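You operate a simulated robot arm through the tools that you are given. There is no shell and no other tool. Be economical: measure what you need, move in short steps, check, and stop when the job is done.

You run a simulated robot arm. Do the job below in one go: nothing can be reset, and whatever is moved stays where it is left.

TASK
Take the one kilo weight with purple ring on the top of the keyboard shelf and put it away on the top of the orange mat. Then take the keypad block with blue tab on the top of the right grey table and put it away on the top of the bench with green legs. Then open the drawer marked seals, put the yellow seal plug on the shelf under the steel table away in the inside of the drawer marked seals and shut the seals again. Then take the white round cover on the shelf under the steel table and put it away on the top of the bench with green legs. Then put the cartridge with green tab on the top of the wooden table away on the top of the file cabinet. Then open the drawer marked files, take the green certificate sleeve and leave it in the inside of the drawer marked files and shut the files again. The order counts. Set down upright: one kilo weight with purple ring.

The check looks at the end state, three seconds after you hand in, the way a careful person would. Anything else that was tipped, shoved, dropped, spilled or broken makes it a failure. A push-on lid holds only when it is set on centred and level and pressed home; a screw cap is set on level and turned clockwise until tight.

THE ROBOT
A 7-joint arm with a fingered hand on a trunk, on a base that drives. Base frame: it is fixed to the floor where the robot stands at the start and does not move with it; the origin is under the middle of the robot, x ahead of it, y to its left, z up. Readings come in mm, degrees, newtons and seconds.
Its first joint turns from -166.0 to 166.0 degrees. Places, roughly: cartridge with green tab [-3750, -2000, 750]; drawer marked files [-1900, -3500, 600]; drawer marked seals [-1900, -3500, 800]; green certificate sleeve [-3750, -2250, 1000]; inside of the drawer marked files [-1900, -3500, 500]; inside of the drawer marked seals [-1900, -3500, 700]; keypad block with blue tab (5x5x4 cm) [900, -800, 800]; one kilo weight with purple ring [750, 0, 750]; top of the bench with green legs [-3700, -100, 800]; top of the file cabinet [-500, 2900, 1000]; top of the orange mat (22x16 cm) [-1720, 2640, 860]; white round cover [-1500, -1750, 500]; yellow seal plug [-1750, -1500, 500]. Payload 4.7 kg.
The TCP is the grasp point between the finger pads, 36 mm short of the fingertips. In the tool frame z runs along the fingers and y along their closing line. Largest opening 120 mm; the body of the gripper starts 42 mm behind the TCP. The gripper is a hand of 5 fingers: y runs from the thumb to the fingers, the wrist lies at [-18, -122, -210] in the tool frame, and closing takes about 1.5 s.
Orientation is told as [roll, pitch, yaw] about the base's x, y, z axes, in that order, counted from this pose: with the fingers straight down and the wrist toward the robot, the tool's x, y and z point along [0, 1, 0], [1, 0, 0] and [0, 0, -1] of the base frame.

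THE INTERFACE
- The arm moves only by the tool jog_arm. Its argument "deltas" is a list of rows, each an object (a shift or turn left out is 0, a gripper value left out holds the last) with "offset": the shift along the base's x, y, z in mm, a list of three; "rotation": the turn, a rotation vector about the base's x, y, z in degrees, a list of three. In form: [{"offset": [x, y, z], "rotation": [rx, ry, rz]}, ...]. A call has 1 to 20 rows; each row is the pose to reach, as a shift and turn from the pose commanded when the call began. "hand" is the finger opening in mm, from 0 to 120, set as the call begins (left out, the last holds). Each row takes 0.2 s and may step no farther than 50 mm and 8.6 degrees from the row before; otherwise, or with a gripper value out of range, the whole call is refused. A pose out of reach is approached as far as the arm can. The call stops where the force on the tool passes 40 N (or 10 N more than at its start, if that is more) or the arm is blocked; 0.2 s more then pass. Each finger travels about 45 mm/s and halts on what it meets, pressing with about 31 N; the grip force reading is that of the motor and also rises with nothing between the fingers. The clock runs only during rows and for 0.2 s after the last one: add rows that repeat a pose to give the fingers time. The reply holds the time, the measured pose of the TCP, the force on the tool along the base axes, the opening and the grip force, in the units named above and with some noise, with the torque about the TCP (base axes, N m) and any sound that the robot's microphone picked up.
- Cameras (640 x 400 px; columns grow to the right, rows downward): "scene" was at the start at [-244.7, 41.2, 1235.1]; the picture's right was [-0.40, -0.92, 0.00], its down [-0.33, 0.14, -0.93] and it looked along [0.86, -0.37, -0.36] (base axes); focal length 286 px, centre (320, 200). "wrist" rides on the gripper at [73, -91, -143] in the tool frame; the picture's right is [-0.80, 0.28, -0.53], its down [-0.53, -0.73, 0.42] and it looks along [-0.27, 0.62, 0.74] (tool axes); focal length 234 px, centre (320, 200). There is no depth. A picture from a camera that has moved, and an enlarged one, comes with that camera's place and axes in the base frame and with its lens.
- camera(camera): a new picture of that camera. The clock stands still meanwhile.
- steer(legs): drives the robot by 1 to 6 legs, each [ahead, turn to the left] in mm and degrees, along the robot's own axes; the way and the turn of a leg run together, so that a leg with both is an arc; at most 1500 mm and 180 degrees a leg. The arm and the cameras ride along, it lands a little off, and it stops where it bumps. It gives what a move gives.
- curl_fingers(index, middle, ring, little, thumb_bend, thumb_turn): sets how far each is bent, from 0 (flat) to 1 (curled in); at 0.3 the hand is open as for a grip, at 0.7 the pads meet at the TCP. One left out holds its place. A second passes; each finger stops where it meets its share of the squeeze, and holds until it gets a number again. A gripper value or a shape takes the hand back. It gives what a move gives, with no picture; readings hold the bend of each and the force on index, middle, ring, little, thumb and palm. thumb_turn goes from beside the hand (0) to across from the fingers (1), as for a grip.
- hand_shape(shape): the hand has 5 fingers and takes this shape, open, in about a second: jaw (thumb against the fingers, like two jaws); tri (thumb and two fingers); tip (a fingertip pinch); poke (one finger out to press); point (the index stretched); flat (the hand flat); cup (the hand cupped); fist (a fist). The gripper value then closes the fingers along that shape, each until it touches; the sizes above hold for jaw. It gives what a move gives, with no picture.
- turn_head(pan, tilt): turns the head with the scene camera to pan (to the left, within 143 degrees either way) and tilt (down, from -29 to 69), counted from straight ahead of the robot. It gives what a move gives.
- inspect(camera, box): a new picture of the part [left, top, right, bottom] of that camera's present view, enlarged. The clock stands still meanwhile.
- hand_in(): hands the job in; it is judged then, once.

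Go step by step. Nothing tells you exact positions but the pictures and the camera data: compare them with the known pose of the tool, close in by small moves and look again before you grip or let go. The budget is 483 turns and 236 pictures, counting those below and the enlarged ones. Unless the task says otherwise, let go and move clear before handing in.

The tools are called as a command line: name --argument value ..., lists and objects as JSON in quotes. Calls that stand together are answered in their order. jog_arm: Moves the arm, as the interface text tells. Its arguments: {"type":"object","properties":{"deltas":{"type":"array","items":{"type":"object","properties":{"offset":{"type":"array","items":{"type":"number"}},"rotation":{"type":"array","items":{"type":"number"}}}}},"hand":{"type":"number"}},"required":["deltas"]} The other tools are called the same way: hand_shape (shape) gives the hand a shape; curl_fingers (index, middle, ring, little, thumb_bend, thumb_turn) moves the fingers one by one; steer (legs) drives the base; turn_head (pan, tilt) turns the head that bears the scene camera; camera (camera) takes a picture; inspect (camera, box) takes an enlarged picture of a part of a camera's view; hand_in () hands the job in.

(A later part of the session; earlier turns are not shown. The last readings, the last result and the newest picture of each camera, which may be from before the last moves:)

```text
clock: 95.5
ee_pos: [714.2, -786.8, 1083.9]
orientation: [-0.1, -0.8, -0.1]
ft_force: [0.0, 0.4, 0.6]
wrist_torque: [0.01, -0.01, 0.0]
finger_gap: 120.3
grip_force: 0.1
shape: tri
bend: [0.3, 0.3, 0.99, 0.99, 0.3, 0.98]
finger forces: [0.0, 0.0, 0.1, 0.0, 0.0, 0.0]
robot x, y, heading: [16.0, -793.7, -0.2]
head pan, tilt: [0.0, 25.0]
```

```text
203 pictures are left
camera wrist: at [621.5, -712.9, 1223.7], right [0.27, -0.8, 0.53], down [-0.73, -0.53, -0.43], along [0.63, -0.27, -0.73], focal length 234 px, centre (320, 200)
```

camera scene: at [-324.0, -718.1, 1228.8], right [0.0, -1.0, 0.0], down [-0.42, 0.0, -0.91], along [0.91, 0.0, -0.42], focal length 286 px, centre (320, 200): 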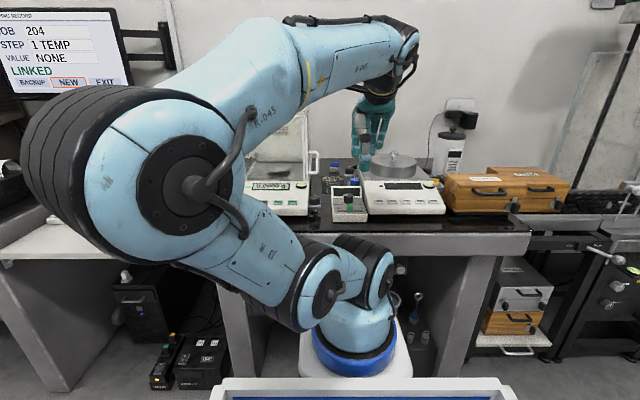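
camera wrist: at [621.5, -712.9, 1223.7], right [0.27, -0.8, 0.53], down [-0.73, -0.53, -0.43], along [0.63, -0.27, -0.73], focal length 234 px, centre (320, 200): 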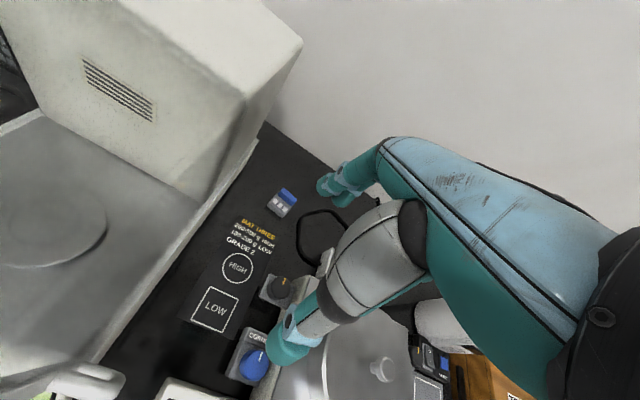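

Triangulation puts the keypad block at about (904, -785, 811). I'll zoom in on it and on the hand's clearance to the tall balance case.

inspect --camera "wrist" --box '[220, 160, 380, 260]'

inspect --camera "scene" --box '[240, 20, 480, 170]'

```text
4.00 times, centred on (300, 210) of wrist
camera zoom: at [621.5, -712.9, 1223.7], right [0.27, -0.8, 0.53], down [-0.73, -0.53, -0.43], along [0.63, -0.27, -0.73], focal length 937 px, centre (400, 160)
```

zoom: 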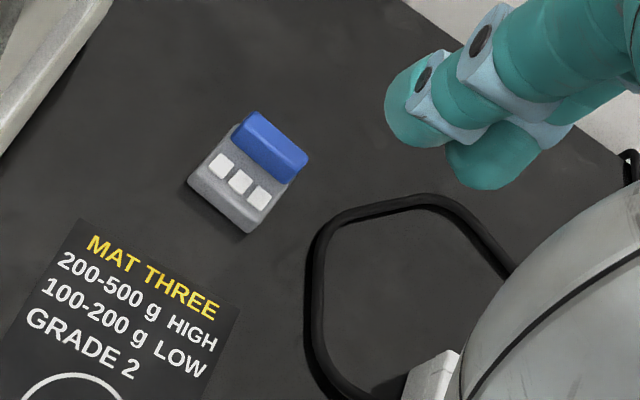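

```text
2.67 times, centred on (360, 95) of scene
camera zoom: at [-223.0, -718.4, 1228.7], right [0.0, -1.0, 0.0], down [-0.42, 0.0, -0.91], along [0.91, 0.0, -0.42], focal length 763 px, centre (213, 480)
```

zoom: 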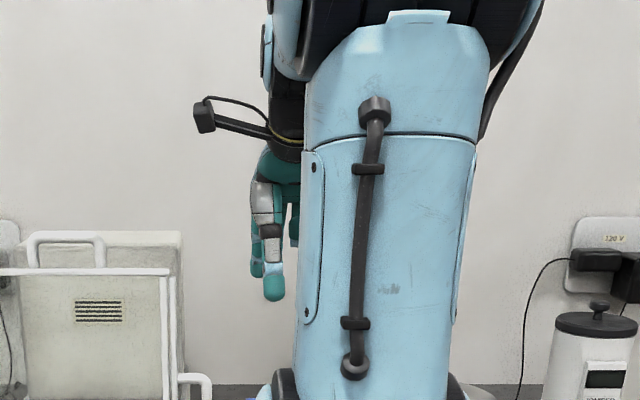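

The camera stub sits close to the balance case, so I'll lean the hand 10° away and yaw it -9° to match the block. Then I'll hover over the blue tab at about (920, -787).

jog_arm --deltas '[{"offset": [40, 0, 0], "rotation": [3, 0, -3]}, {"offset": [80, 0, -10], "rotation": [6, 0, -6]}, {"offset": [120, 0, -20], "rotation": [10, 0, -9]}, {"offset": [160, 0, -40], "rotation": [10, 0, -9]}, {"offset": [200, 0, -65], "rotation": [10, 0, -9]}, {"offset": [206, 0, -100], "rotation": [10, 0, -9]}]' --hand 60

camera --camera "wrist"

camera --camera "scene"

```text
clock: 96.8
ee_pos: [921.7, -787.0, 980.4]
orientation: [9.8, 0.1, -9.1]
ft_force: [-0.4, 0.4, 0.6]
wrist_torque: [-0.02, -0.03, 0.02]
finger_gap: 60.3
grip_force: 0.0
shape: tri
bend: [0.74, 0.45, 0.99, 0.99, 0.7, 1.0]
finger forces: [0.0, 0.1, 0.1, 0.1, 0.1, 0.0]
robot x, y, heading: [17.3, -797.3, -0.1]
head pan, tilt: [0.0, 25.0]
```

```text
200 pictures are left
camera wrist: at [838.5, -726.2, 1133.7], right [0.14, -0.91, 0.38], down [-0.8, -0.33, -0.51], along [0.59, -0.23, -0.77], focal length 234 px, centre (320, 200)
```

wrist: 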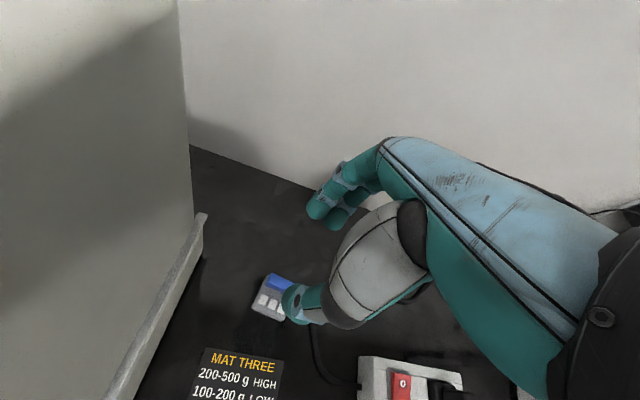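

```text
199 pictures are left
camera scene: at [-222.8, -718.3, 1228.7], right [0.0, -1.0, 0.0], down [-0.42, 0.0, -0.91], along [0.91, 0.0, -0.42], focal length 286 px, centre (320, 200)
```

scene: 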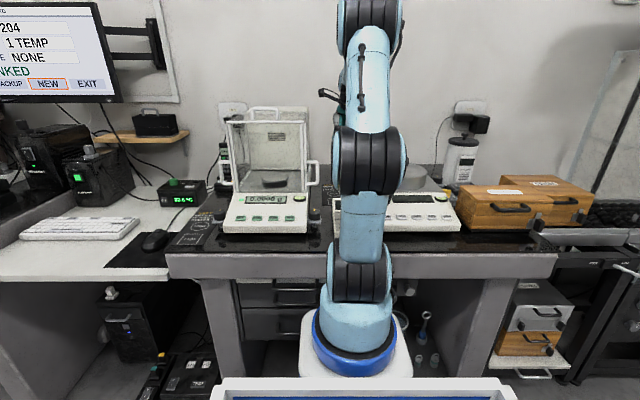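

The tab reads at (924, -783), right under the TCP. I'll descend partway and check.

jog_arm --deltas '[{"offset": [2, 3, -40]}, {"offset": [2, 3, -80]}, {"offset": [2, 3, -105]}]'

camera --camera "wrist"

```text
clock: 97.7
ee_pos: [922.9, -784.5, 875.9]
orientation: [9.8, 0.2, -9.0]
ft_force: [0.2, 0.4, 0.3]
wrist_torque: [-0.08, 0.03, 0.02]
finger_gap: 60.3
grip_force: 0.1
shape: tri
bend: [0.74, 0.45, 0.99, 0.99, 0.7, 1.0]
finger forces: [0.1, 0.0, 0.1, 0.0, 0.0, 0.1]
robot x, y, heading: [18.8, -799.3, 0.0]
head pan, tilt: [0.0, 25.0]
```

```text
198 pictures are left
camera wrist: at [839.0, -723.4, 1028.8], right [0.14, -0.91, 0.38], down [-0.8, -0.33, -0.51], along [0.59, -0.23, -0.77], focal length 234 px, centre (320, 200)
```

wrist: 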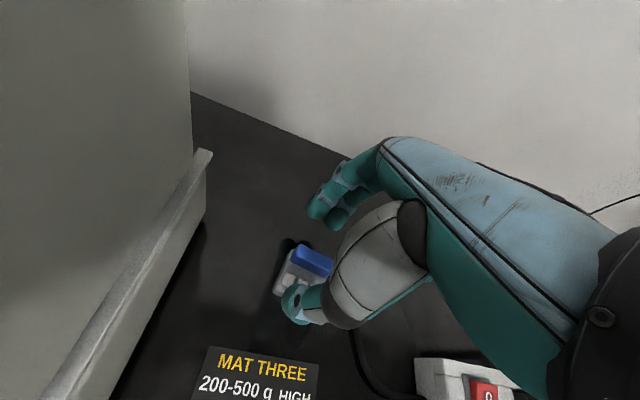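

The tab stays aligned between thumb and fingers. I'll descend further in small steps.

jog_arm --deltas '[{"offset": [0, 0, -10]}, {"offset": [0, 0, -20]}, {"offset": [0, 0, -27]}]'

inspect --camera "wrist" --box '[240, 170, 400, 330]'

```text
clock: 98.5
ee_pos: [922.8, -784.6, 848.9]
orientation: [9.7, 0.2, -9.1]
ft_force: [-0.2, 0.3, 0.5]
wrist_torque: [0.0, -0.03, 0.02]
finger_gap: 60.5
grip_force: 0.0
shape: tri
bend: [0.74, 0.45, 0.99, 0.99, 0.7, 1.0]
finger forces: [0.1, 0.1, 0.0, 0.0, 0.1, 0.1]
robot x, y, heading: [15.4, -798.2, 0.0]
head pan, tilt: [0.0, 25.0]
```

```text
2.50 times, centred on (320, 250) of wrist
camera zoom: at [839.8, -723.4, 1001.5], right [0.14, -0.92, 0.38], down [-0.8, -0.33, -0.51], along [0.59, -0.23, -0.77], focal length 585 px, centre (320, 75)
```

zoom: 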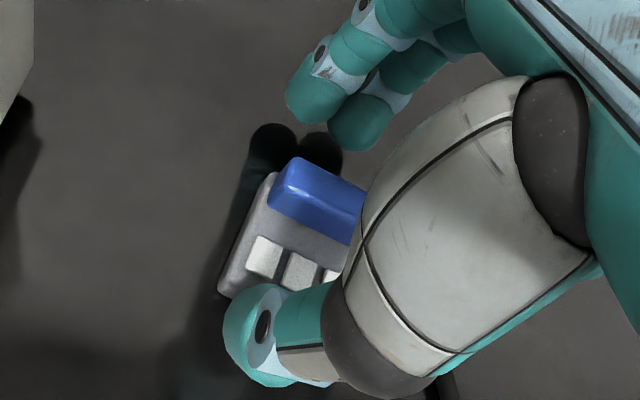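

The thumb sits in front of the tab and the fingers behind it. I'll go 8 mm lower and close gently.

jog_arm --deltas '[{"offset": [0, 0, -4]}, {"offset": [0, 0, -8]}]'

jog_arm --deltas '[{"offset": [0, 0, 0]}, {"offset": [0, 0, 0]}, {"offset": [0, 0, 0]}, {"offset": [0, 0, 0]}]' --hand 30

inspect --camera "wrist" --box '[240, 170, 400, 330]'

```text
clock: 99.0
ee_pos: [921.7, -784.6, 840.6]
orientation: [9.9, 0.3, -9.3]
ft_force: [-1.4, -0.4, 0.5]
wrist_torque: [0.01, 0.01, -0.02]
finger_gap: 60.5
grip_force: 0.1
shape: tri
bend: [0.74, 0.45, 0.99, 0.99, 0.7, 1.0]
finger forces: [0.0, 0.0, 0.0, 0.1, 0.1, 0.1]
robot x, y, heading: [16.1, -793.3, -0.1]
head pan, tilt: [0.0, 25.0]
```

```text
clock: 100.0
ee_pos: [922.9, -783.9, 840.7]
orientation: [9.8, 0.2, -9.2]
ft_force: [0.6, 0.1, -0.6]
wrist_torque: [0.01, 0.01, 0.05]
finger_gap: 38.7
grip_force: 30.6
shape: tri
bend: [0.74, 0.54, 1.0, 1.0, 0.74, 1.0]
finger forces: [13.8, 13.9, 0.0, 0.1, 27.7, 0.0]
robot x, y, heading: [13.0, -796.2, -0.1]
head pan, tilt: [0.0, 25.0]
```

```text
2.50 times, centred on (320, 250) of wrist
camera zoom: at [840.0, -723.4, 993.6], right [0.14, -0.92, 0.38], down [-0.8, -0.33, -0.51], along [0.59, -0.23, -0.77], focal length 585 px, centre (320, 75)
```

zoom: 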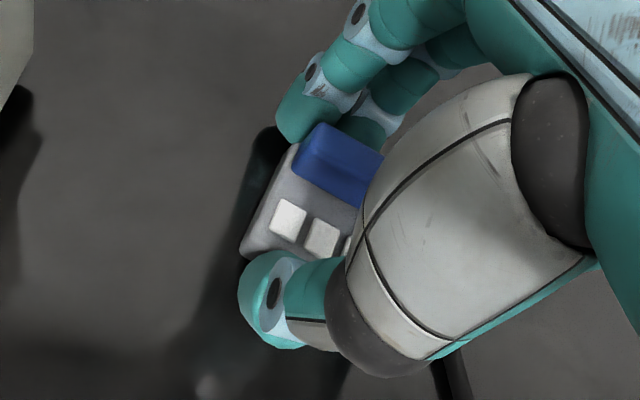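

It gripped the whole block front to back with about 28 N on both sides. I'll lift gently and check.

jog_arm --deltas '[{"offset": [0, 0, 10]}, {"offset": [0, 0, 25]}, {"offset": [0, 0, 50]}, {"offset": [0, -5, 85]}, {"offset": [0, -5, 125]}]'

camera --camera "wrist"

```text
clock: 101.2
ee_pos: [923.6, -788.8, 965.1]
orientation: [9.9, 0.2, -9.1]
ft_force: [-0.5, -0.7, -1.1]
wrist_torque: [0.03, -0.02, 0.01]
finger_gap: 38.5
grip_force: 30.9
shape: tri
bend: [0.74, 0.54, 1.0, 1.0, 0.74, 1.0]
finger forces: [13.8, 13.8, 0.1, 0.0, 27.7, 0.0]
robot x, y, heading: [15.2, -800.2, 0.2]
head pan, tilt: [0.0, 25.0]
```

```text
195 pictures are left
camera wrist: at [841.1, -727.2, 1118.5], right [0.14, -0.92, 0.38], down [-0.8, -0.33, -0.51], along [0.59, -0.23, -0.77], focal length 234 px, centre (320, 200)
```

wrist: 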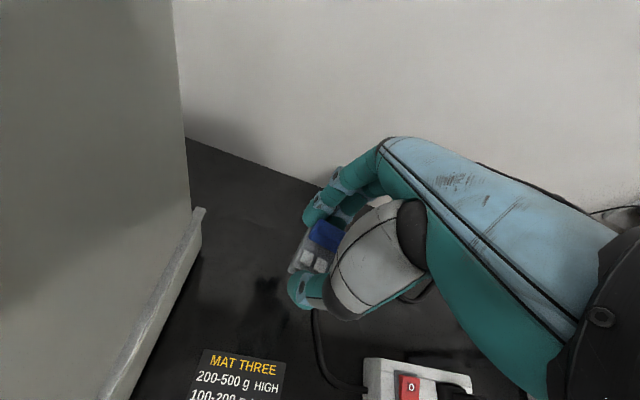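

The block is held. I'll raise and retract, keeping the same hand tilt so the block stays level.

jog_arm --deltas '[{"offset": [0, 0, 40]}, {"offset": [-10, 0, 80]}, {"offset": [-40, 0, 110]}, {"offset": [-85, 0, 120]}, {"offset": [-130, 0, 120]}, {"offset": [-175, 0, 120]}, {"offset": [-220, 0, 120]}, {"offset": [-265, 0, 120]}, {"offset": [-310, 0, 120]}, {"offset": [-355, 0, 120]}, {"offset": [-400, 0, 120]}, {"offset": [-445, 0, 110]}, {"offset": [-480, 0, 100]}]'

turn_head --pan 143 --tilt 20

camera --camera "scene"

```text
clock: 104.0
ee_pos: [441.0, -789.6, 1065.2]
orientation: [9.9, 0.2, -9.0]
ft_force: [0.5, -0.4, -0.6]
wrist_torque: [-0.01, 0.01, 0.04]
finger_gap: 38.4
grip_force: 30.8
shape: tri
bend: [0.74, 0.54, 1.0, 1.0, 0.74, 1.0]
finger forces: [13.8, 14.0, 0.0, 0.0, 27.9, 0.0]
robot x, y, heading: [17.5, -797.2, -0.1]
head pan, tilt: [0.0, 25.0]
```

```text
clock: 106.3
ee_pos: [442.4, -789.7, 1065.1]
orientation: [9.8, 0.2, -9.2]
ft_force: [0.6, -1.1, -0.7]
wrist_torque: [0.01, -0.01, 0.0]
finger_gap: 38.4
grip_force: 30.9
shape: tri
bend: [0.74, 0.54, 1.0, 1.0, 0.74, 1.0]
finger forces: [13.9, 14.0, 0.0, 0.0, 27.8, 0.1]
robot x, y, heading: [15.7, -797.2, -0.1]
head pan, tilt: [143.0, 20.0]
```

```text
194 pictures are left
camera scene: at [-389.0, -662.1, 1236.9], right [0.6, 0.8, 0.0], down [0.27, -0.21, -0.94], along [-0.75, 0.57, -0.34], focal length 286 px, centre (320, 200)
```

scene: 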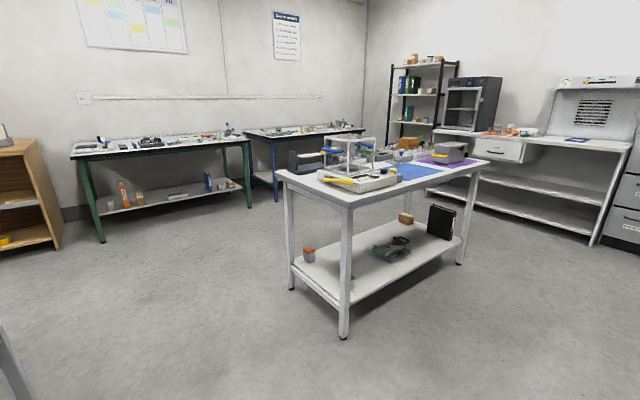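

The green-legged bench is along the far wall, with its front edge near x≈-3430 and y from -840 to 580. The corridor between the white and steel tables is clear at about y≈-500, so I'll drive there.

steer --legs '[[-400, 0], [0, 167], [1300, 0], [1100, 0], [0, 13]]'

turn_head --pan -25 --tilt 25

camera --camera "scene"

turn_head --pan 30 --tilt 25

camera --camera "scene"

```text
clock: 127.9
ee_pos: [-3159.5, -374.9, 1064.5]
orientation: [9.8, 0.2, 173.1]
ft_force: [-0.1, -0.5, -0.3]
wrist_torque: [0.05, -0.02, -0.03]
finger_gap: 38.4
grip_force: 31.3
shape: tri
bend: [0.74, 0.54, 1.0, 1.0, 0.74, 1.0]
finger forces: [13.6, 13.9, 0.0, 0.0, 27.3, 0.0]
robot x, y, heading: [-2733.6, -352.6, -177.9]
head pan, tilt: [143.0, 20.0]
```

```text
clock: 130.4
ee_pos: [-3160.8, -375.7, 1065.0]
orientation: [9.9, 0.2, 173.2]
ft_force: [0.3, 0.0, -0.8]
wrist_torque: [-0.04, 0.04, 0.0]
finger_gap: 38.1
grip_force: 30.8
shape: tri
bend: [0.74, 0.54, 1.0, 1.0, 0.74, 1.0]
finger forces: [13.6, 13.7, 0.0, 0.1, 27.4, 0.1]
robot x, y, heading: [-2731.4, -353.5, -177.6]
head pan, tilt: [-25.0, 25.0]
```

```text
193 pictures are left
camera scene: at [-2485.8, -384.7, 1228.8], right [0.39, 0.92, 0.0], down [0.39, -0.16, -0.91], along [-0.84, 0.35, -0.42], focal length 286 px, centre (320, 200)
```

scene: 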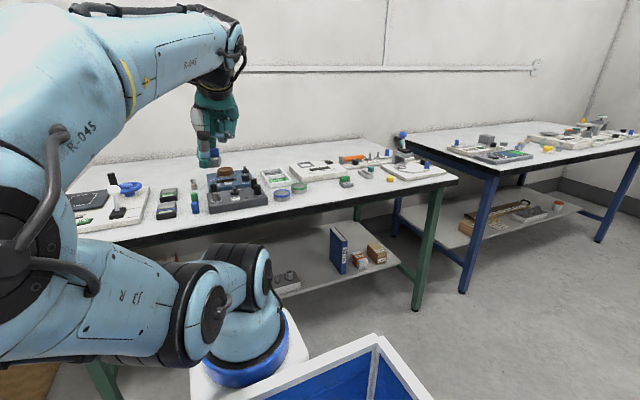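

```text
clock: 131.7
ee_pos: [-3159.1, -375.6, 1064.8]
orientation: [9.9, 0.2, 173.1]
ft_force: [-0.2, -0.1, -0.9]
wrist_torque: [0.0, -0.01, 0.0]
finger_gap: 38.2
grip_force: 31.1
shape: tri
bend: [0.74, 0.54, 1.0, 1.0, 0.74, 1.0]
finger forces: [13.5, 13.8, 0.0, 0.0, 27.4, 0.0]
robot x, y, heading: [-2735.0, -349.0, -177.4]
head pan, tilt: [30.0, 25.0]
```

```text
192 pictures are left
camera scene: at [-2478.9, -469.5, 1228.8], right [-0.53, 0.85, 0.0], down [0.36, 0.22, -0.91], along [-0.77, -0.48, -0.42], focal length 286 px, centre (320, 200)
```

scene: 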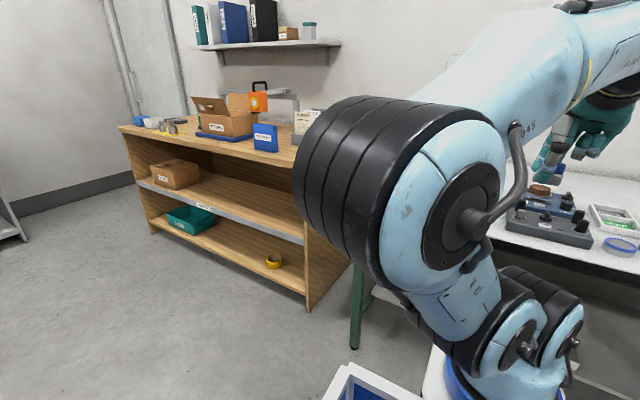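

The bench is cluttered, but its front strip looks free around (-3330, -20). I'll move the hand over and check from the wrist camera.

jog_arm --deltas '[{"offset": [-10, 45, 0]}, {"offset": [-20, 90, 0]}, {"offset": [-30, 135, 0]}, {"offset": [-40, 180, 0]}, {"offset": [-50, 225, 0]}, {"offset": [-60, 270, 0]}, {"offset": [-80, 310, 0]}]'

camera --camera "wrist"

turn_head --pan -40 --tilt 25

camera --camera "scene"

```text
clock: 133.2
ee_pos: [-3240.2, -63.9, 1065.5]
orientation: [9.8, 0.1, 173.2]
ft_force: [0.2, -1.4, -0.2]
wrist_torque: [0.05, 0.0, -0.03]
finger_gap: 37.9
grip_force: 31.2
shape: tri
bend: [0.74, 0.54, 1.0, 1.0, 0.74, 1.0]
finger forces: [13.6, 13.9, 0.0, 0.0, 27.4, 0.0]
robot x, y, heading: [-2734.7, -354.6, -177.8]
head pan, tilt: [30.0, 25.0]
```

```text
191 pictures are left
camera wrist: at [-3154.9, -122.4, 1218.7], right [-0.17, 0.91, 0.38], down [0.78, 0.36, -0.51], along [-0.6, 0.21, -0.77], focal length 234 px, centre (320, 200)
```

wrist: 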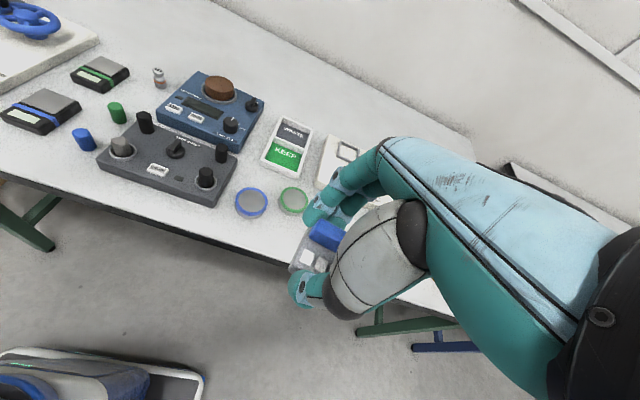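

```text
clock: 134.7
ee_pos: [-3239.4, -65.4, 1066.4]
orientation: [9.8, 0.1, 173.1]
ft_force: [0.3, 0.4, -0.4]
wrist_torque: [-0.03, 0.0, 0.03]
finger_gap: 38.0
grip_force: 31.5
shape: tri
bend: [0.74, 0.54, 1.0, 1.0, 0.74, 1.0]
finger forces: [13.6, 13.9, 0.0, 0.1, 27.5, 0.1]
robot x, y, heading: [-2733.0, -349.5, -177.9]
head pan, tilt: [-40.0, 25.0]
```

```text
190 pictures are left
camera scene: at [-2473.7, -363.9, 1228.8], right [0.61, 0.79, 0.0], down [0.33, -0.26, -0.91], along [-0.72, 0.56, -0.42], focal length 286 px, centre (320, 200)
```

scene: 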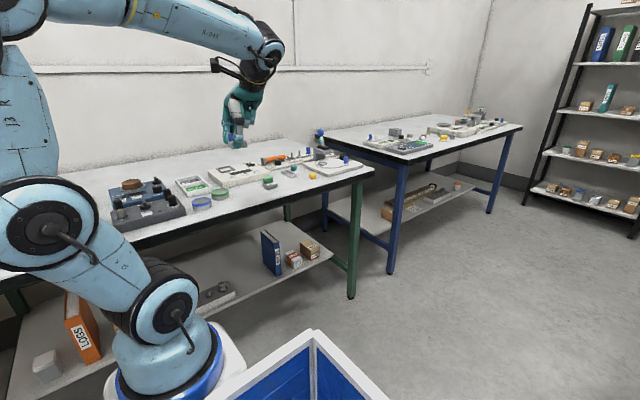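

The bench surface looks nearer z≈765, with its front edge at x≈-3330. I'll zoom in on the front strip to choose a free spot.

inspect --camera "scene" --box '[160, 120, 400, 270]'

```text
2.67 times, centred on (280, 195) of scene
camera zoom: at [-2473.7, -363.9, 1228.8], right [0.61, 0.79, 0.0], down [0.33, -0.26, -0.91], along [-0.72, 0.56, -0.42], focal length 763 px, centre (427, 213)
```

zoom: 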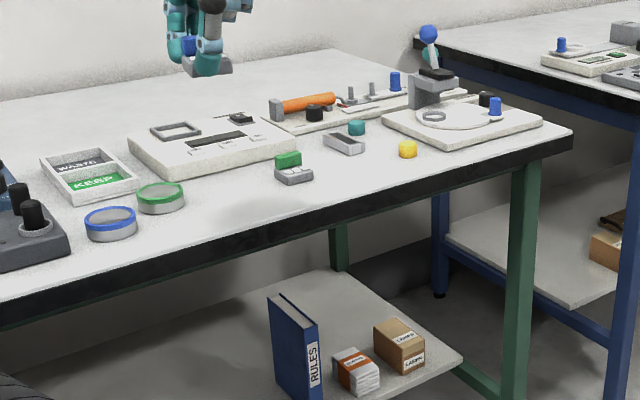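

There's a free spot at about (-3400, 35) between the green ring dish and the green-tabbed block. I'll hover there.

jog_arm --deltas '[{"offset": [-40, 25, 0]}, {"offset": [-80, 50, -20]}, {"offset": [-120, 75, -45]}, {"offset": [-160, 100, -70]}, {"offset": [-160, 100, -110]}]'

camera --camera "wrist"

inspect --camera "scene" --box '[160, 120, 400, 270]'

```text
refused: row 2 steps farther than a row can; nothing moved
```

```text
188 pictures are left
camera wrist: at [-3154.9, -122.6, 1218.4], right [-0.17, 0.91, 0.38], down [0.78, 0.36, -0.51], along [-0.6, 0.21, -0.77], focal length 234 px, centre (320, 200)
```

wrist: 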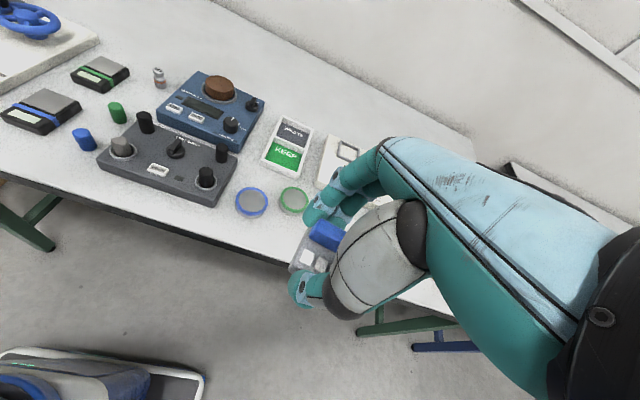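

```text
2.67 times, centred on (280, 195) of scene
camera zoom: at [-2473.7, -363.9, 1228.8], right [0.61, 0.79, 0.0], down [0.33, -0.26, -0.91], along [-0.72, 0.56, -0.42], focal length 763 px, centre (427, 213)
```

zoom: 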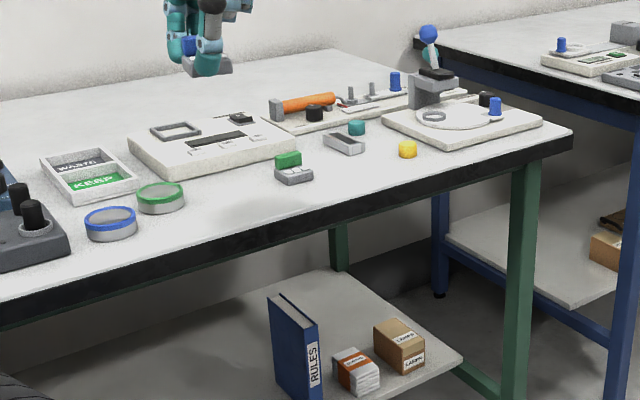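

jog_arm --deltas '[{"offset": [-32, 20, -10]}, {"offset": [-64, 40, -25]}, {"offset": [-96, 60, -40]}, {"offset": [-128, 80, -60]}, {"offset": [-160, 100, -80]}, {"offset": [-160, 100, -110]}]'

camera --camera "wrist"

inspect --camera "scene" --box '[160, 120, 400, 270]'

```text
clock: 136.1
ee_pos: [-3400.7, 34.2, 957.2]
orientation: [9.8, 0.2, 173.0]
ft_force: [0.2, -1.4, 0.0]
wrist_torque: [0.07, -0.01, 0.02]
finger_gap: 38.0
grip_force: 31.2
shape: tri
bend: [0.74, 0.54, 1.0, 1.0, 0.74, 1.0]
finger forces: [13.6, 13.9, 0.0, 0.0, 27.6, 0.0]
robot x, y, heading: [-2732.2, -350.7, -177.7]
head pan, tilt: [-40.0, 25.0]
```

```text
186 pictures are left
camera wrist: at [-3315.8, -22.8, 1109.6], right [-0.17, 0.91, 0.38], down [0.78, 0.36, -0.51], along [-0.6, 0.21, -0.77], focal length 234 px, centre (320, 200)
```

wrist: 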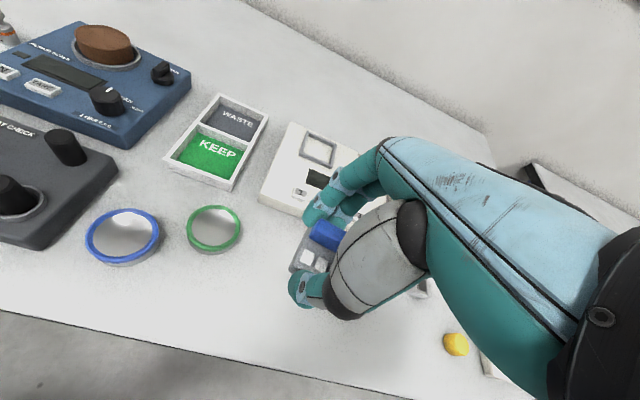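

```text
2.67 times, centred on (280, 195) of scene
camera zoom: at [-2473.6, -363.9, 1228.7], right [0.61, 0.79, 0.0], down [0.33, -0.26, -0.91], along [-0.72, 0.56, -0.42], focal length 763 px, centre (427, 213)
```

zoom: 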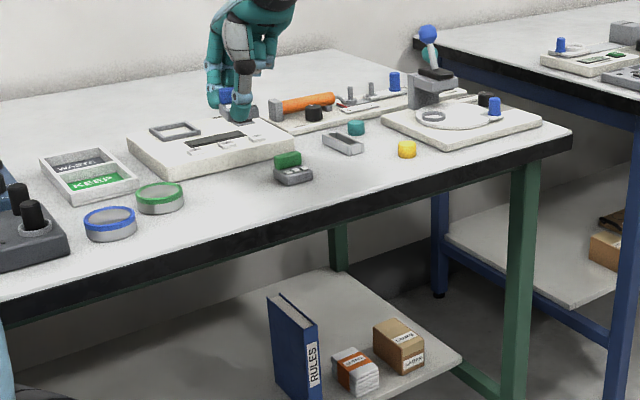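

The spot is confirmed clear, with bench z≈800 and the edge at -3305. I'll shift 12 mm toward -y and lower slowly.

jog_arm --deltas '[{"offset": [0, -12, -30]}, {"offset": [0, -12, -60]}, {"offset": [0, -12, -85]}, {"offset": [0, -12, -95]}]'

camera --camera "wrist"

```text
clock: 137.1
ee_pos: [-3400.8, 23.2, 859.1]
orientation: [9.8, 0.1, 173.1]
ft_force: [0.4, -0.2, -0.6]
wrist_torque: [-0.02, -0.03, 0.0]
finger_gap: 37.9
grip_force: 30.7
shape: tri
bend: [0.74, 0.54, 1.0, 1.0, 0.74, 1.0]
finger forces: [13.5, 14.0, 0.0, 0.1, 27.5, 0.0]
robot x, y, heading: [-2735.4, -353.0, -177.5]
head pan, tilt: [-40.0, 25.0]
```

```text
184 pictures are left
camera wrist: at [-3316.1, -34.4, 1013.5], right [-0.17, 0.91, 0.38], down [0.78, 0.36, -0.51], along [-0.6, 0.21, -0.77], focal length 234 px, centre (320, 200)
```

wrist: 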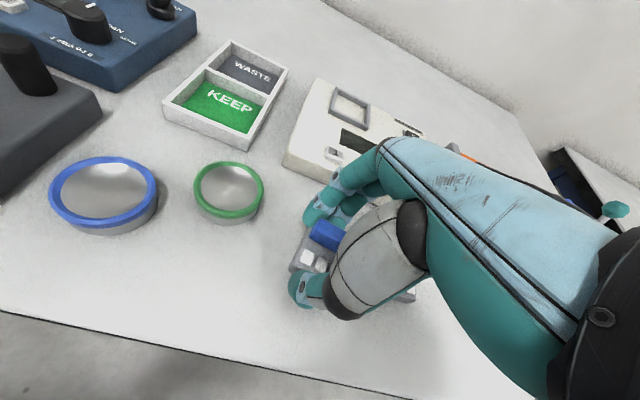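

jog_arm --deltas '[{"offset": [0, 0, -3]}, {"offset": [0, 0, -6]}, {"offset": [0, 0, -9]}, {"offset": [0, 0, -11]}, {"offset": [0, 0, -13]}, {"offset": [0, 0, -15]}, {"offset": [0, 0, -17]}, {"offset": [0, 0, -19]}, {"offset": [0, 0, -21]}, {"offset": [0, 0, -23]}, {"offset": [0, 0, -25]}]'

```text
clock: 139.5
ee_pos: [-3401.2, 23.7, 838.3]
orientation: [9.7, -0.1, 173.1]
ft_force: [3.8, -1.6, 21.6]
wrist_torque: [-0.12, -0.07, 0.07]
finger_gap: 39.2
grip_force: 31.1
shape: tri
bend: [0.74, 0.54, 1.0, 1.0, 0.74, 1.0]
finger forces: [14.6, 15.1, 0.1, 0.0, 33.1, 0.1]
robot x, y, heading: [-2730.2, -350.3, -177.4]
head pan, tilt: [-40.0, 25.0]
```

The block has touched down. I'll ease up 2 mm, then open.

jog_arm --deltas '[{"offset": [0, 0, 2]}, {"offset": [0, 0, 2]}]'

jog_arm --deltas '[{"offset": [0, 0, 0]}, {"offset": [0, 0, 0]}, {"offset": [0, 0, 0]}, {"offset": [0, 0, 0]}, {"offset": [0, 0, 0]}]' --hand 70

camera --camera "wrist"

```text
clock: 140.1
ee_pos: [-3400.1, 24.0, 839.5]
orientation: [9.8, 0.1, 173.1]
ft_force: [-1.7, 0.9, 19.7]
wrist_torque: [-0.06, 0.17, 0.01]
finger_gap: 39.4
grip_force: 31.1
shape: tri
bend: [0.74, 0.54, 1.0, 1.0, 0.74, 1.0]
finger forces: [16.5, 17.0, 0.1, 0.0, 30.8, 0.0]
robot x, y, heading: [-2736.4, -351.8, -177.8]
head pan, tilt: [-40.0, 25.0]
```

```text
clock: 141.3
ee_pos: [-3399.6, 22.7, 836.5]
orientation: [9.9, 0.2, 173.2]
ft_force: [2.8, -0.3, 6.0]
wrist_torque: [0.05, 0.12, -0.03]
finger_gap: 68.1
grip_force: 0.0
shape: tri
bend: [0.74, 0.43, 0.99, 0.99, 0.67, 1.0]
finger forces: [0.0, 5.6, 0.0, 0.0, 0.0, 0.0]
robot x, y, heading: [-2732.9, -353.8, -177.8]
head pan, tilt: [-40.0, 25.0]
```

```text
183 pictures are left
camera wrist: at [-3315.4, -34.5, 990.4], right [-0.17, 0.91, 0.38], down [0.78, 0.36, -0.51], along [-0.6, 0.21, -0.77], focal length 234 px, centre (320, 200)
```

wrist: 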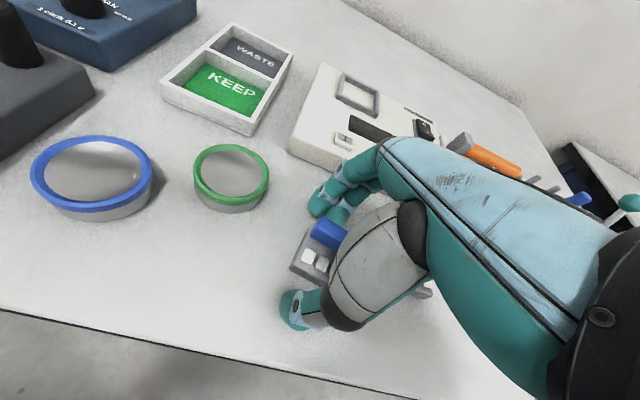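

Released; the block sits flat. I'll lift straight up, then retract and verify.

jog_arm --deltas '[{"offset": [0, 0, 10]}, {"offset": [0, 0, 30]}, {"offset": [0, 0, 60]}, {"offset": [0, 0, 100]}, {"offset": [20, -10, 140]}, {"offset": [60, -25, 160]}, {"offset": [100, -50, 180]}]'

inspect --camera "scene" --box '[160, 120, 400, 270]'

```text
refused: row 7 steps farther than a row can; nothing moved
```

```text
2.67 times, centred on (280, 195) of scene
camera zoom: at [-2473.5, -363.9, 1228.7], right [0.61, 0.79, 0.0], down [0.33, -0.26, -0.91], along [-0.72, 0.56, -0.42], focal length 763 px, centre (427, 213)
```

zoom: 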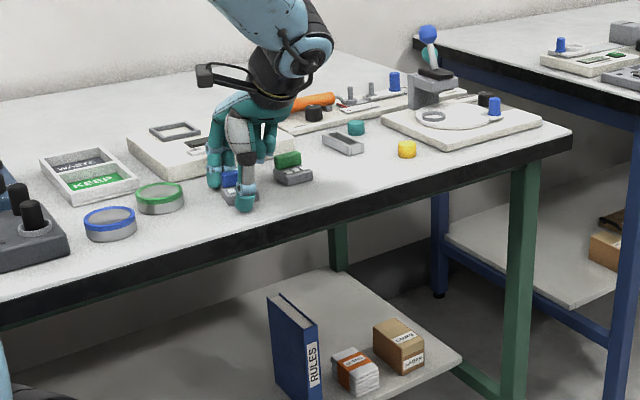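

jog_arm --deltas '[{"offset": [0, 0, 10]}, {"offset": [0, 0, 30]}, {"offset": [0, 0, 60]}, {"offset": [0, 0, 100]}, {"offset": [20, -10, 140]}, {"offset": [55, -25, 160]}, {"offset": [90, -45, 180]}, {"offset": [120, -80, 200]}, {"offset": [145, -120, 210]}, {"offset": [170, -160, 215]}, {"offset": [195, -200, 220]}]'

inspect --camera "scene" --box '[160, 120, 400, 270]'

```text
refused: row 8 steps farther than a row can; nothing moved
```

```text
2.67 times, centred on (280, 195) of scene
camera zoom: at [-2473.5, -363.9, 1228.7], right [0.61, 0.79, 0.0], down [0.33, -0.26, -0.91], along [-0.72, 0.56, -0.42], focal length 763 px, centre (427, 213)
```

zoom: 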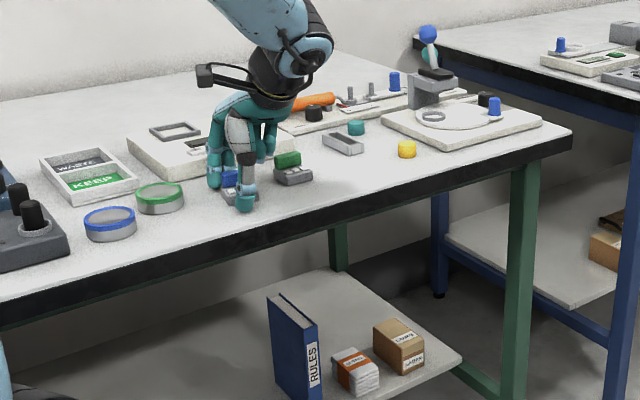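

I need to keep each step under 50 mm in total length.

jog_arm --deltas '[{"offset": [0, 0, 10]}, {"offset": [0, 0, 30]}, {"offset": [0, 0, 60]}, {"offset": [0, 0, 100]}, {"offset": [10, -5, 140]}, {"offset": [40, -20, 160]}, {"offset": [70, -40, 180]}, {"offset": [95, -70, 195]}, {"offset": [115, -105, 205]}, {"offset": [135, -140, 210]}, {"offset": [150, -180, 215]}, {"offset": [150, -225, 215]}, {"offset": [150, -270, 215]}]'

inspect --camera "scene" --box '[160, 120, 400, 270]'

```text
clock: 144.1
ee_pos: [-3250.5, -246.7, 1052.1]
orientation: [9.9, 0.3, 173.0]
ft_force: [0.2, 0.6, -0.8]
wrist_torque: [-0.03, -0.04, -0.01]
finger_gap: 69.6
grip_force: 0.0
shape: tri
bend: [0.74, 0.42, 0.99, 0.99, 0.67, 1.0]
finger forces: [0.1, 0.0, 0.0, 0.0, 0.1, 0.1]
robot x, y, heading: [-2729.1, -352.2, -177.9]
head pan, tilt: [-40.0, 25.0]
```

```text
2.67 times, centred on (280, 195) of scene
camera zoom: at [-2473.9, -363.9, 1228.8], right [0.61, 0.79, 0.0], down [0.33, -0.26, -0.91], along [-0.72, 0.56, -0.42], focal length 763 px, centre (427, 213)
```

zoom: 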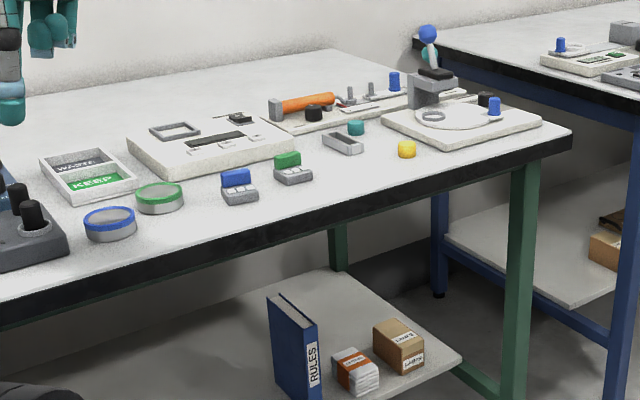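

The keypad block is in place. Next is the seals drawer; I'll straighten the hand, tuck it in, and drive south along x≈-2640 between the wooden unit and the steel table.

jog_arm --deltas '[{"offset": [25, -30, 0], "rotation": [4.9, -0.6, 4.6]}, {"offset": [50, -60, 0], "rotation": [9.8, -1.2, 9.2]}, {"offset": [85, -90, 0], "rotation": [9.8, -1.2, 9.2]}, {"offset": [85, -105, 0], "rotation": [9.8, -1.2, 9.2]}]'

steer --legs '[[0, 90], [1300, 0]]'

turn_head --pan 30 --tilt 22

camera --camera "scene"

```text
clock: 145.1
ee_pos: [-3165.2, -352.8, 1053.2]
orientation: [0.0, 1.0, -177.8]
ft_force: [0.6, 0.3, -0.6]
wrist_torque: [-0.02, -0.04, 0.01]
finger_gap: 69.7
grip_force: 0.0
shape: tri
bend: [0.74, 0.42, 0.99, 0.99, 0.67, 1.0]
finger forces: [0.0, 0.0, 0.0, 0.1, 0.1, 0.0]
robot x, y, heading: [-2729.9, -348.1, -177.9]
head pan, tilt: [-40.0, 25.0]
```

```text
clock: 155.4
ee_pos: [-2696.9, -2076.8, 1051.5]
orientation: [0.0, 0.9, -88.2]
ft_force: [-0.1, 0.1, 0.1]
wrist_torque: [-0.04, 0.03, -0.01]
finger_gap: 69.6
grip_force: 0.0
shape: tri
bend: [0.74, 0.42, 0.99, 0.99, 0.67, 1.0]
finger forces: [0.0, 0.0, 0.0, 0.0, 0.0, 0.0]
robot x, y, heading: [-2694.8, -1641.7, -88.3]
head pan, tilt: [-40.0, 25.0]
```

```text
clock: 156.8
ee_pos: [-2697.8, -2075.4, 1052.8]
orientation: [0.1, 0.8, -88.2]
ft_force: [0.1, -0.4, -0.3]
wrist_torque: [0.0, -0.01, 0.0]
finger_gap: 69.7
grip_force: 0.0
shape: tri
bend: [0.74, 0.42, 0.99, 0.99, 0.67, 1.0]
finger forces: [0.1, 0.0, 0.1, 0.0, 0.1, 0.0]
robot x, y, heading: [-2694.2, -1647.7, -88.5]
head pan, tilt: [30.0, 22.0]
```

```text
179 pictures are left
camera scene: at [-2575.8, -1393.0, 1233.6], right [-0.85, -0.53, 0.0], down [-0.2, 0.32, -0.93], along [0.49, -0.79, -0.37], focal length 286 px, centre (320, 200)
```

scene: 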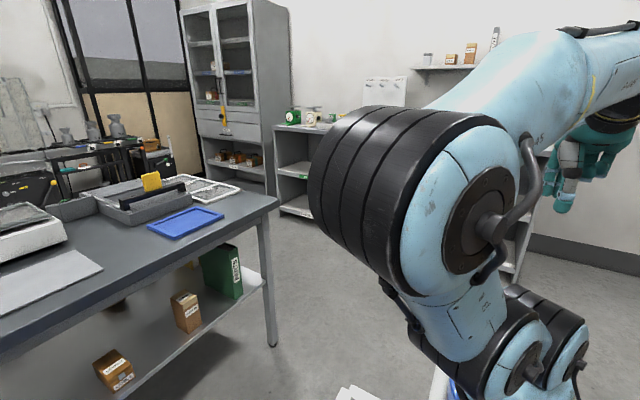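

The arm blocks the view of the drawers. I'll drive further south, past the steel table's end, then look.

steer --legs '[[800, 0]]'

turn_head --pan 55 --tilt 22

camera --camera "scene"

```text
clock: 161.1
ee_pos: [-2674.3, -2876.9, 1052.8]
orientation: [0.0, 0.9, -88.4]
ft_force: [-0.7, 1.1, 0.3]
wrist_torque: [0.0, 0.01, -0.01]
finger_gap: 69.7
grip_force: 0.0
shape: tri
bend: [0.74, 0.42, 0.99, 0.99, 0.67, 1.0]
finger forces: [0.0, 0.0, 0.1, 0.1, 0.0, 0.1]
robot x, y, heading: [-2670.7, -2446.7, -88.6]
head pan, tilt: [30.0, 22.0]
```

```text
clock: 162.0
ee_pos: [-2673.7, -2876.4, 1051.5]
orientation: [0.0, 1.0, -88.5]
ft_force: [-0.2, -0.3, 0.4]
wrist_torque: [0.0, -0.01, -0.03]
finger_gap: 69.6
grip_force: 0.0
shape: tri
bend: [0.74, 0.42, 0.99, 0.99, 0.67, 1.0]
finger forces: [0.0, 0.0, 0.1, 0.0, 0.1, 0.1]
robot x, y, heading: [-2674.3, -2441.0, -88.6]
head pan, tilt: [55.0, 22.0]
```

```text
178 pictures are left
camera scene: at [-2522.9, -2166.8, 1233.6], right [-0.55, -0.83, 0.0], down [-0.31, 0.21, -0.93], along [0.77, -0.51, -0.37], focal length 286 px, centre (320, 200)
```

scene: 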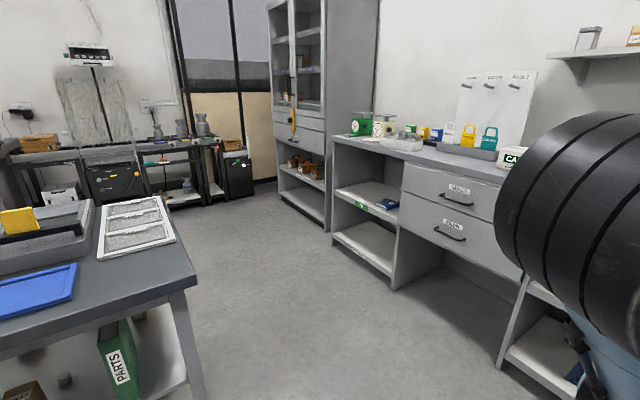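

The drawer pair is in the south counter. I'll read the labels.

inspect --camera "scene" --box '[320, 110, 520, 290]'

```text
2.22 times, centred on (420, 200) of scene
camera zoom: at [-2522.9, -2166.8, 1233.6], right [-0.55, -0.83, 0.0], down [-0.31, 0.21, -0.93], along [0.77, -0.51, -0.37], focal length 636 px, centre (98, 200)
```

zoom: 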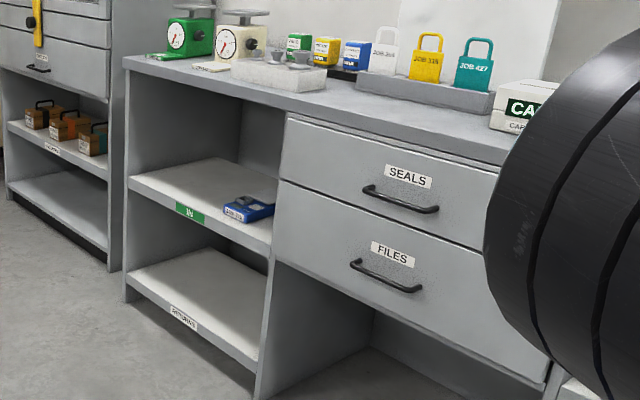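

SEALS is the upper drawer and FILES the lower; both have bar handles on the front at about x≈-1910. I'll stand at about (-2180, -2450), facing the counter and clear of the steel table.

steer --legs '[[0, 88.5], [490, 0], [0, -90]]'

hand_shape --shape "jaw"

turn_head --pan 28 --tilt 25

camera --camera "scene"

camera --camera "wrist"

```text
clock: 168.8
ee_pos: [-1752.7, -2461.5, 1053.2]
orientation: [0.0, 0.9, 0.2]
ft_force: [-0.3, 0.4, 0.4]
wrist_torque: [0.01, -0.03, 0.0]
finger_gap: 69.7
grip_force: 0.1
shape: tri
bend: [0.74, 0.42, 0.99, 0.99, 0.67, 1.0]
finger forces: [0.1, 0.0, 0.0, 0.0, 0.0, 0.0]
robot x, y, heading: [-2184.6, -2445.0, -0.2]
head pan, tilt: [55.0, 22.0]
stopped in leg 2: the robot was blocked; the commanded pose is now the measured one
```

```text
clock: 169.7
ee_pos: [-1752.9, -2461.3, 1052.7]
orientation: [0.0, 0.9, 0.1]
ft_force: [0.0, 0.0, -0.1]
wrist_torque: [0.02, 0.03, 0.03]
finger_gap: 119.9
grip_force: 0.0
shape: jaw
bend: [0.3, 0.3, 0.3, 0.3, 0.3, 0.98]
finger forces: [0.0, 0.0, 0.0, 0.1, 0.0, 0.1]
robot x, y, heading: [-2181.2, -2445.4, 0.1]
head pan, tilt: [55.0, 22.0]
```

```text
clock: 170.6
ee_pos: [-1752.7, -2461.7, 1052.6]
orientation: [0.0, 0.8, 0.1]
ft_force: [0.1, -0.7, -0.2]
wrist_torque: [0.02, -0.01, 0.02]
finger_gap: 120.0
grip_force: 0.1
shape: jaw
bend: [0.3, 0.3, 0.3, 0.3, 0.3, 0.98]
finger forces: [0.0, 0.1, 0.0, 0.0, 0.0, 0.0]
robot x, y, heading: [-2182.0, -2447.9, 0.3]
head pan, tilt: [28.0, 25.0]
```

```text
176 pictures are left
camera scene: at [-2432.3, -2325.3, 1228.8], right [0.47, -0.88, 0.0], down [-0.37, -0.2, -0.91], along [0.8, 0.43, -0.42], focal length 286 px, centre (320, 200)
```

scene: 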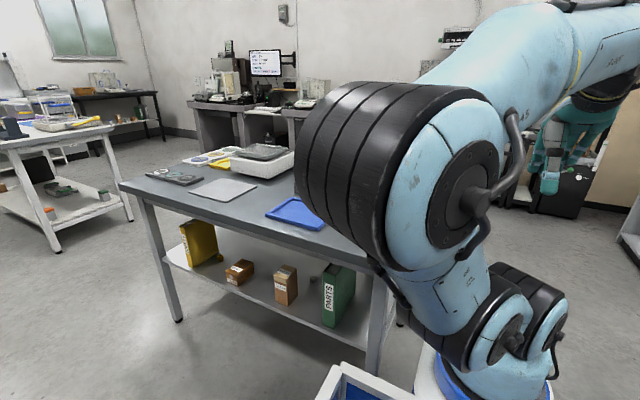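

```text
175 pictures are left
camera wrist: at [-1842.0, -2389.3, 1196.3], right [0.29, -0.8, 0.52], down [-0.74, -0.53, -0.41], along [0.61, -0.27, -0.75], focal length 234 px, centre (320, 200)
```

wrist: 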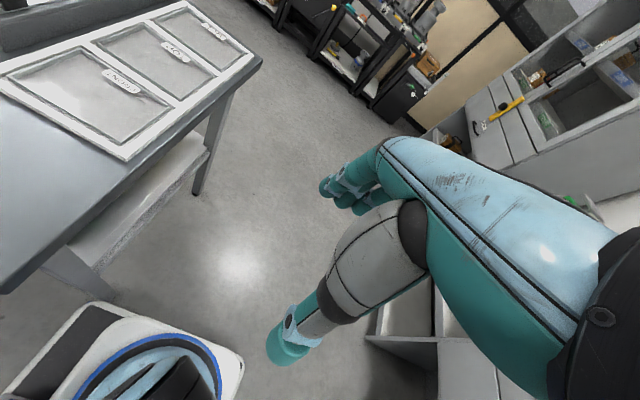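

The base nudged the steel table's corner leg (base front reach is about 345 mm). I'll back off, turn to face the counter, and move south a bit.

steer --legs '[[-130, 0], [0, -90], [150, 0]]'

turn_head --pan 45 --tilt 25

camera --camera "scene"

camera --camera "wrist"

```text
clock: 176.6
ee_pos: [-2320.5, -3026.4, 1051.6]
orientation: [-0.1, 0.9, -89.2]
ft_force: [0.7, -0.2, 1.1]
wrist_torque: [-0.01, -0.02, 0.0]
finger_gap: 119.9
grip_force: 0.0
shape: jaw
bend: [0.3, 0.3, 0.3, 0.3, 0.3, 0.98]
finger forces: [0.0, 0.0, 0.1, 0.1, 0.0, 0.0]
robot x, y, heading: [-2314.2, -2599.9, -88.9]
head pan, tilt: [28.0, 25.0]
```

```text
clock: 177.4
ee_pos: [-2319.9, -3027.4, 1053.2]
orientation: [-0.1, 0.9, -89.1]
ft_force: [-0.5, 0.2, 0.2]
wrist_torque: [-0.02, -0.02, 0.02]
finger_gap: 120.0
grip_force: 0.0
shape: jaw
bend: [0.3, 0.3, 0.3, 0.3, 0.3, 0.98]
finger forces: [0.0, 0.0, 0.0, 0.1, 0.0, 0.0]
robot x, y, heading: [-2313.5, -2596.0, -89.1]
head pan, tilt: [45.0, 25.0]
```

```text
174 pictures are left
camera scene: at [-2170.7, -2331.7, 1228.8], right [-0.7, -0.72, 0.0], down [-0.3, 0.29, -0.91], along [0.65, -0.63, -0.42], focal length 286 px, centre (320, 200)
```

scene: 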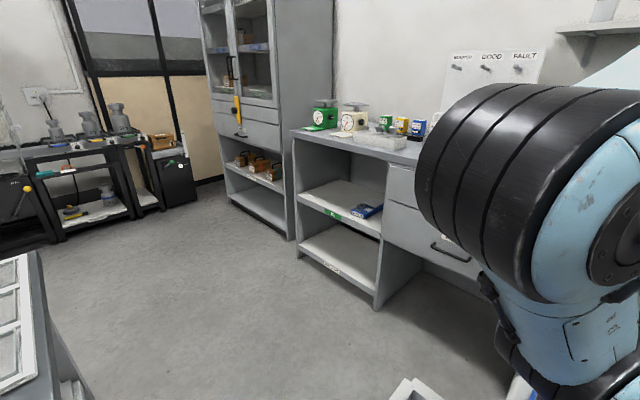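

```text
173 pictures are left
camera wrist: at [-2249.3, -2937.6, 1196.3], right [-0.8, -0.3, 0.52], down [-0.54, 0.73, -0.41], along [-0.26, -0.61, -0.75], focal length 234 px, centre (320, 200)
```

wrist: 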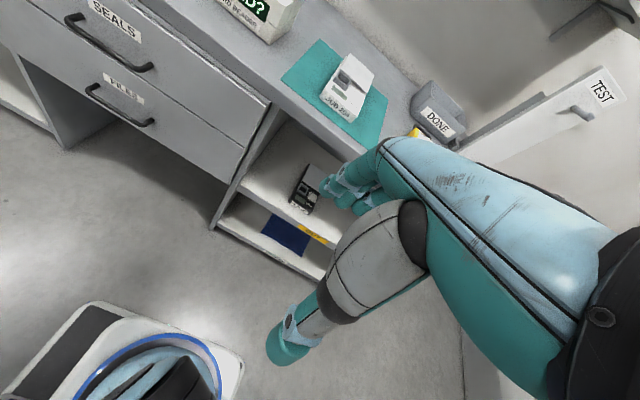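

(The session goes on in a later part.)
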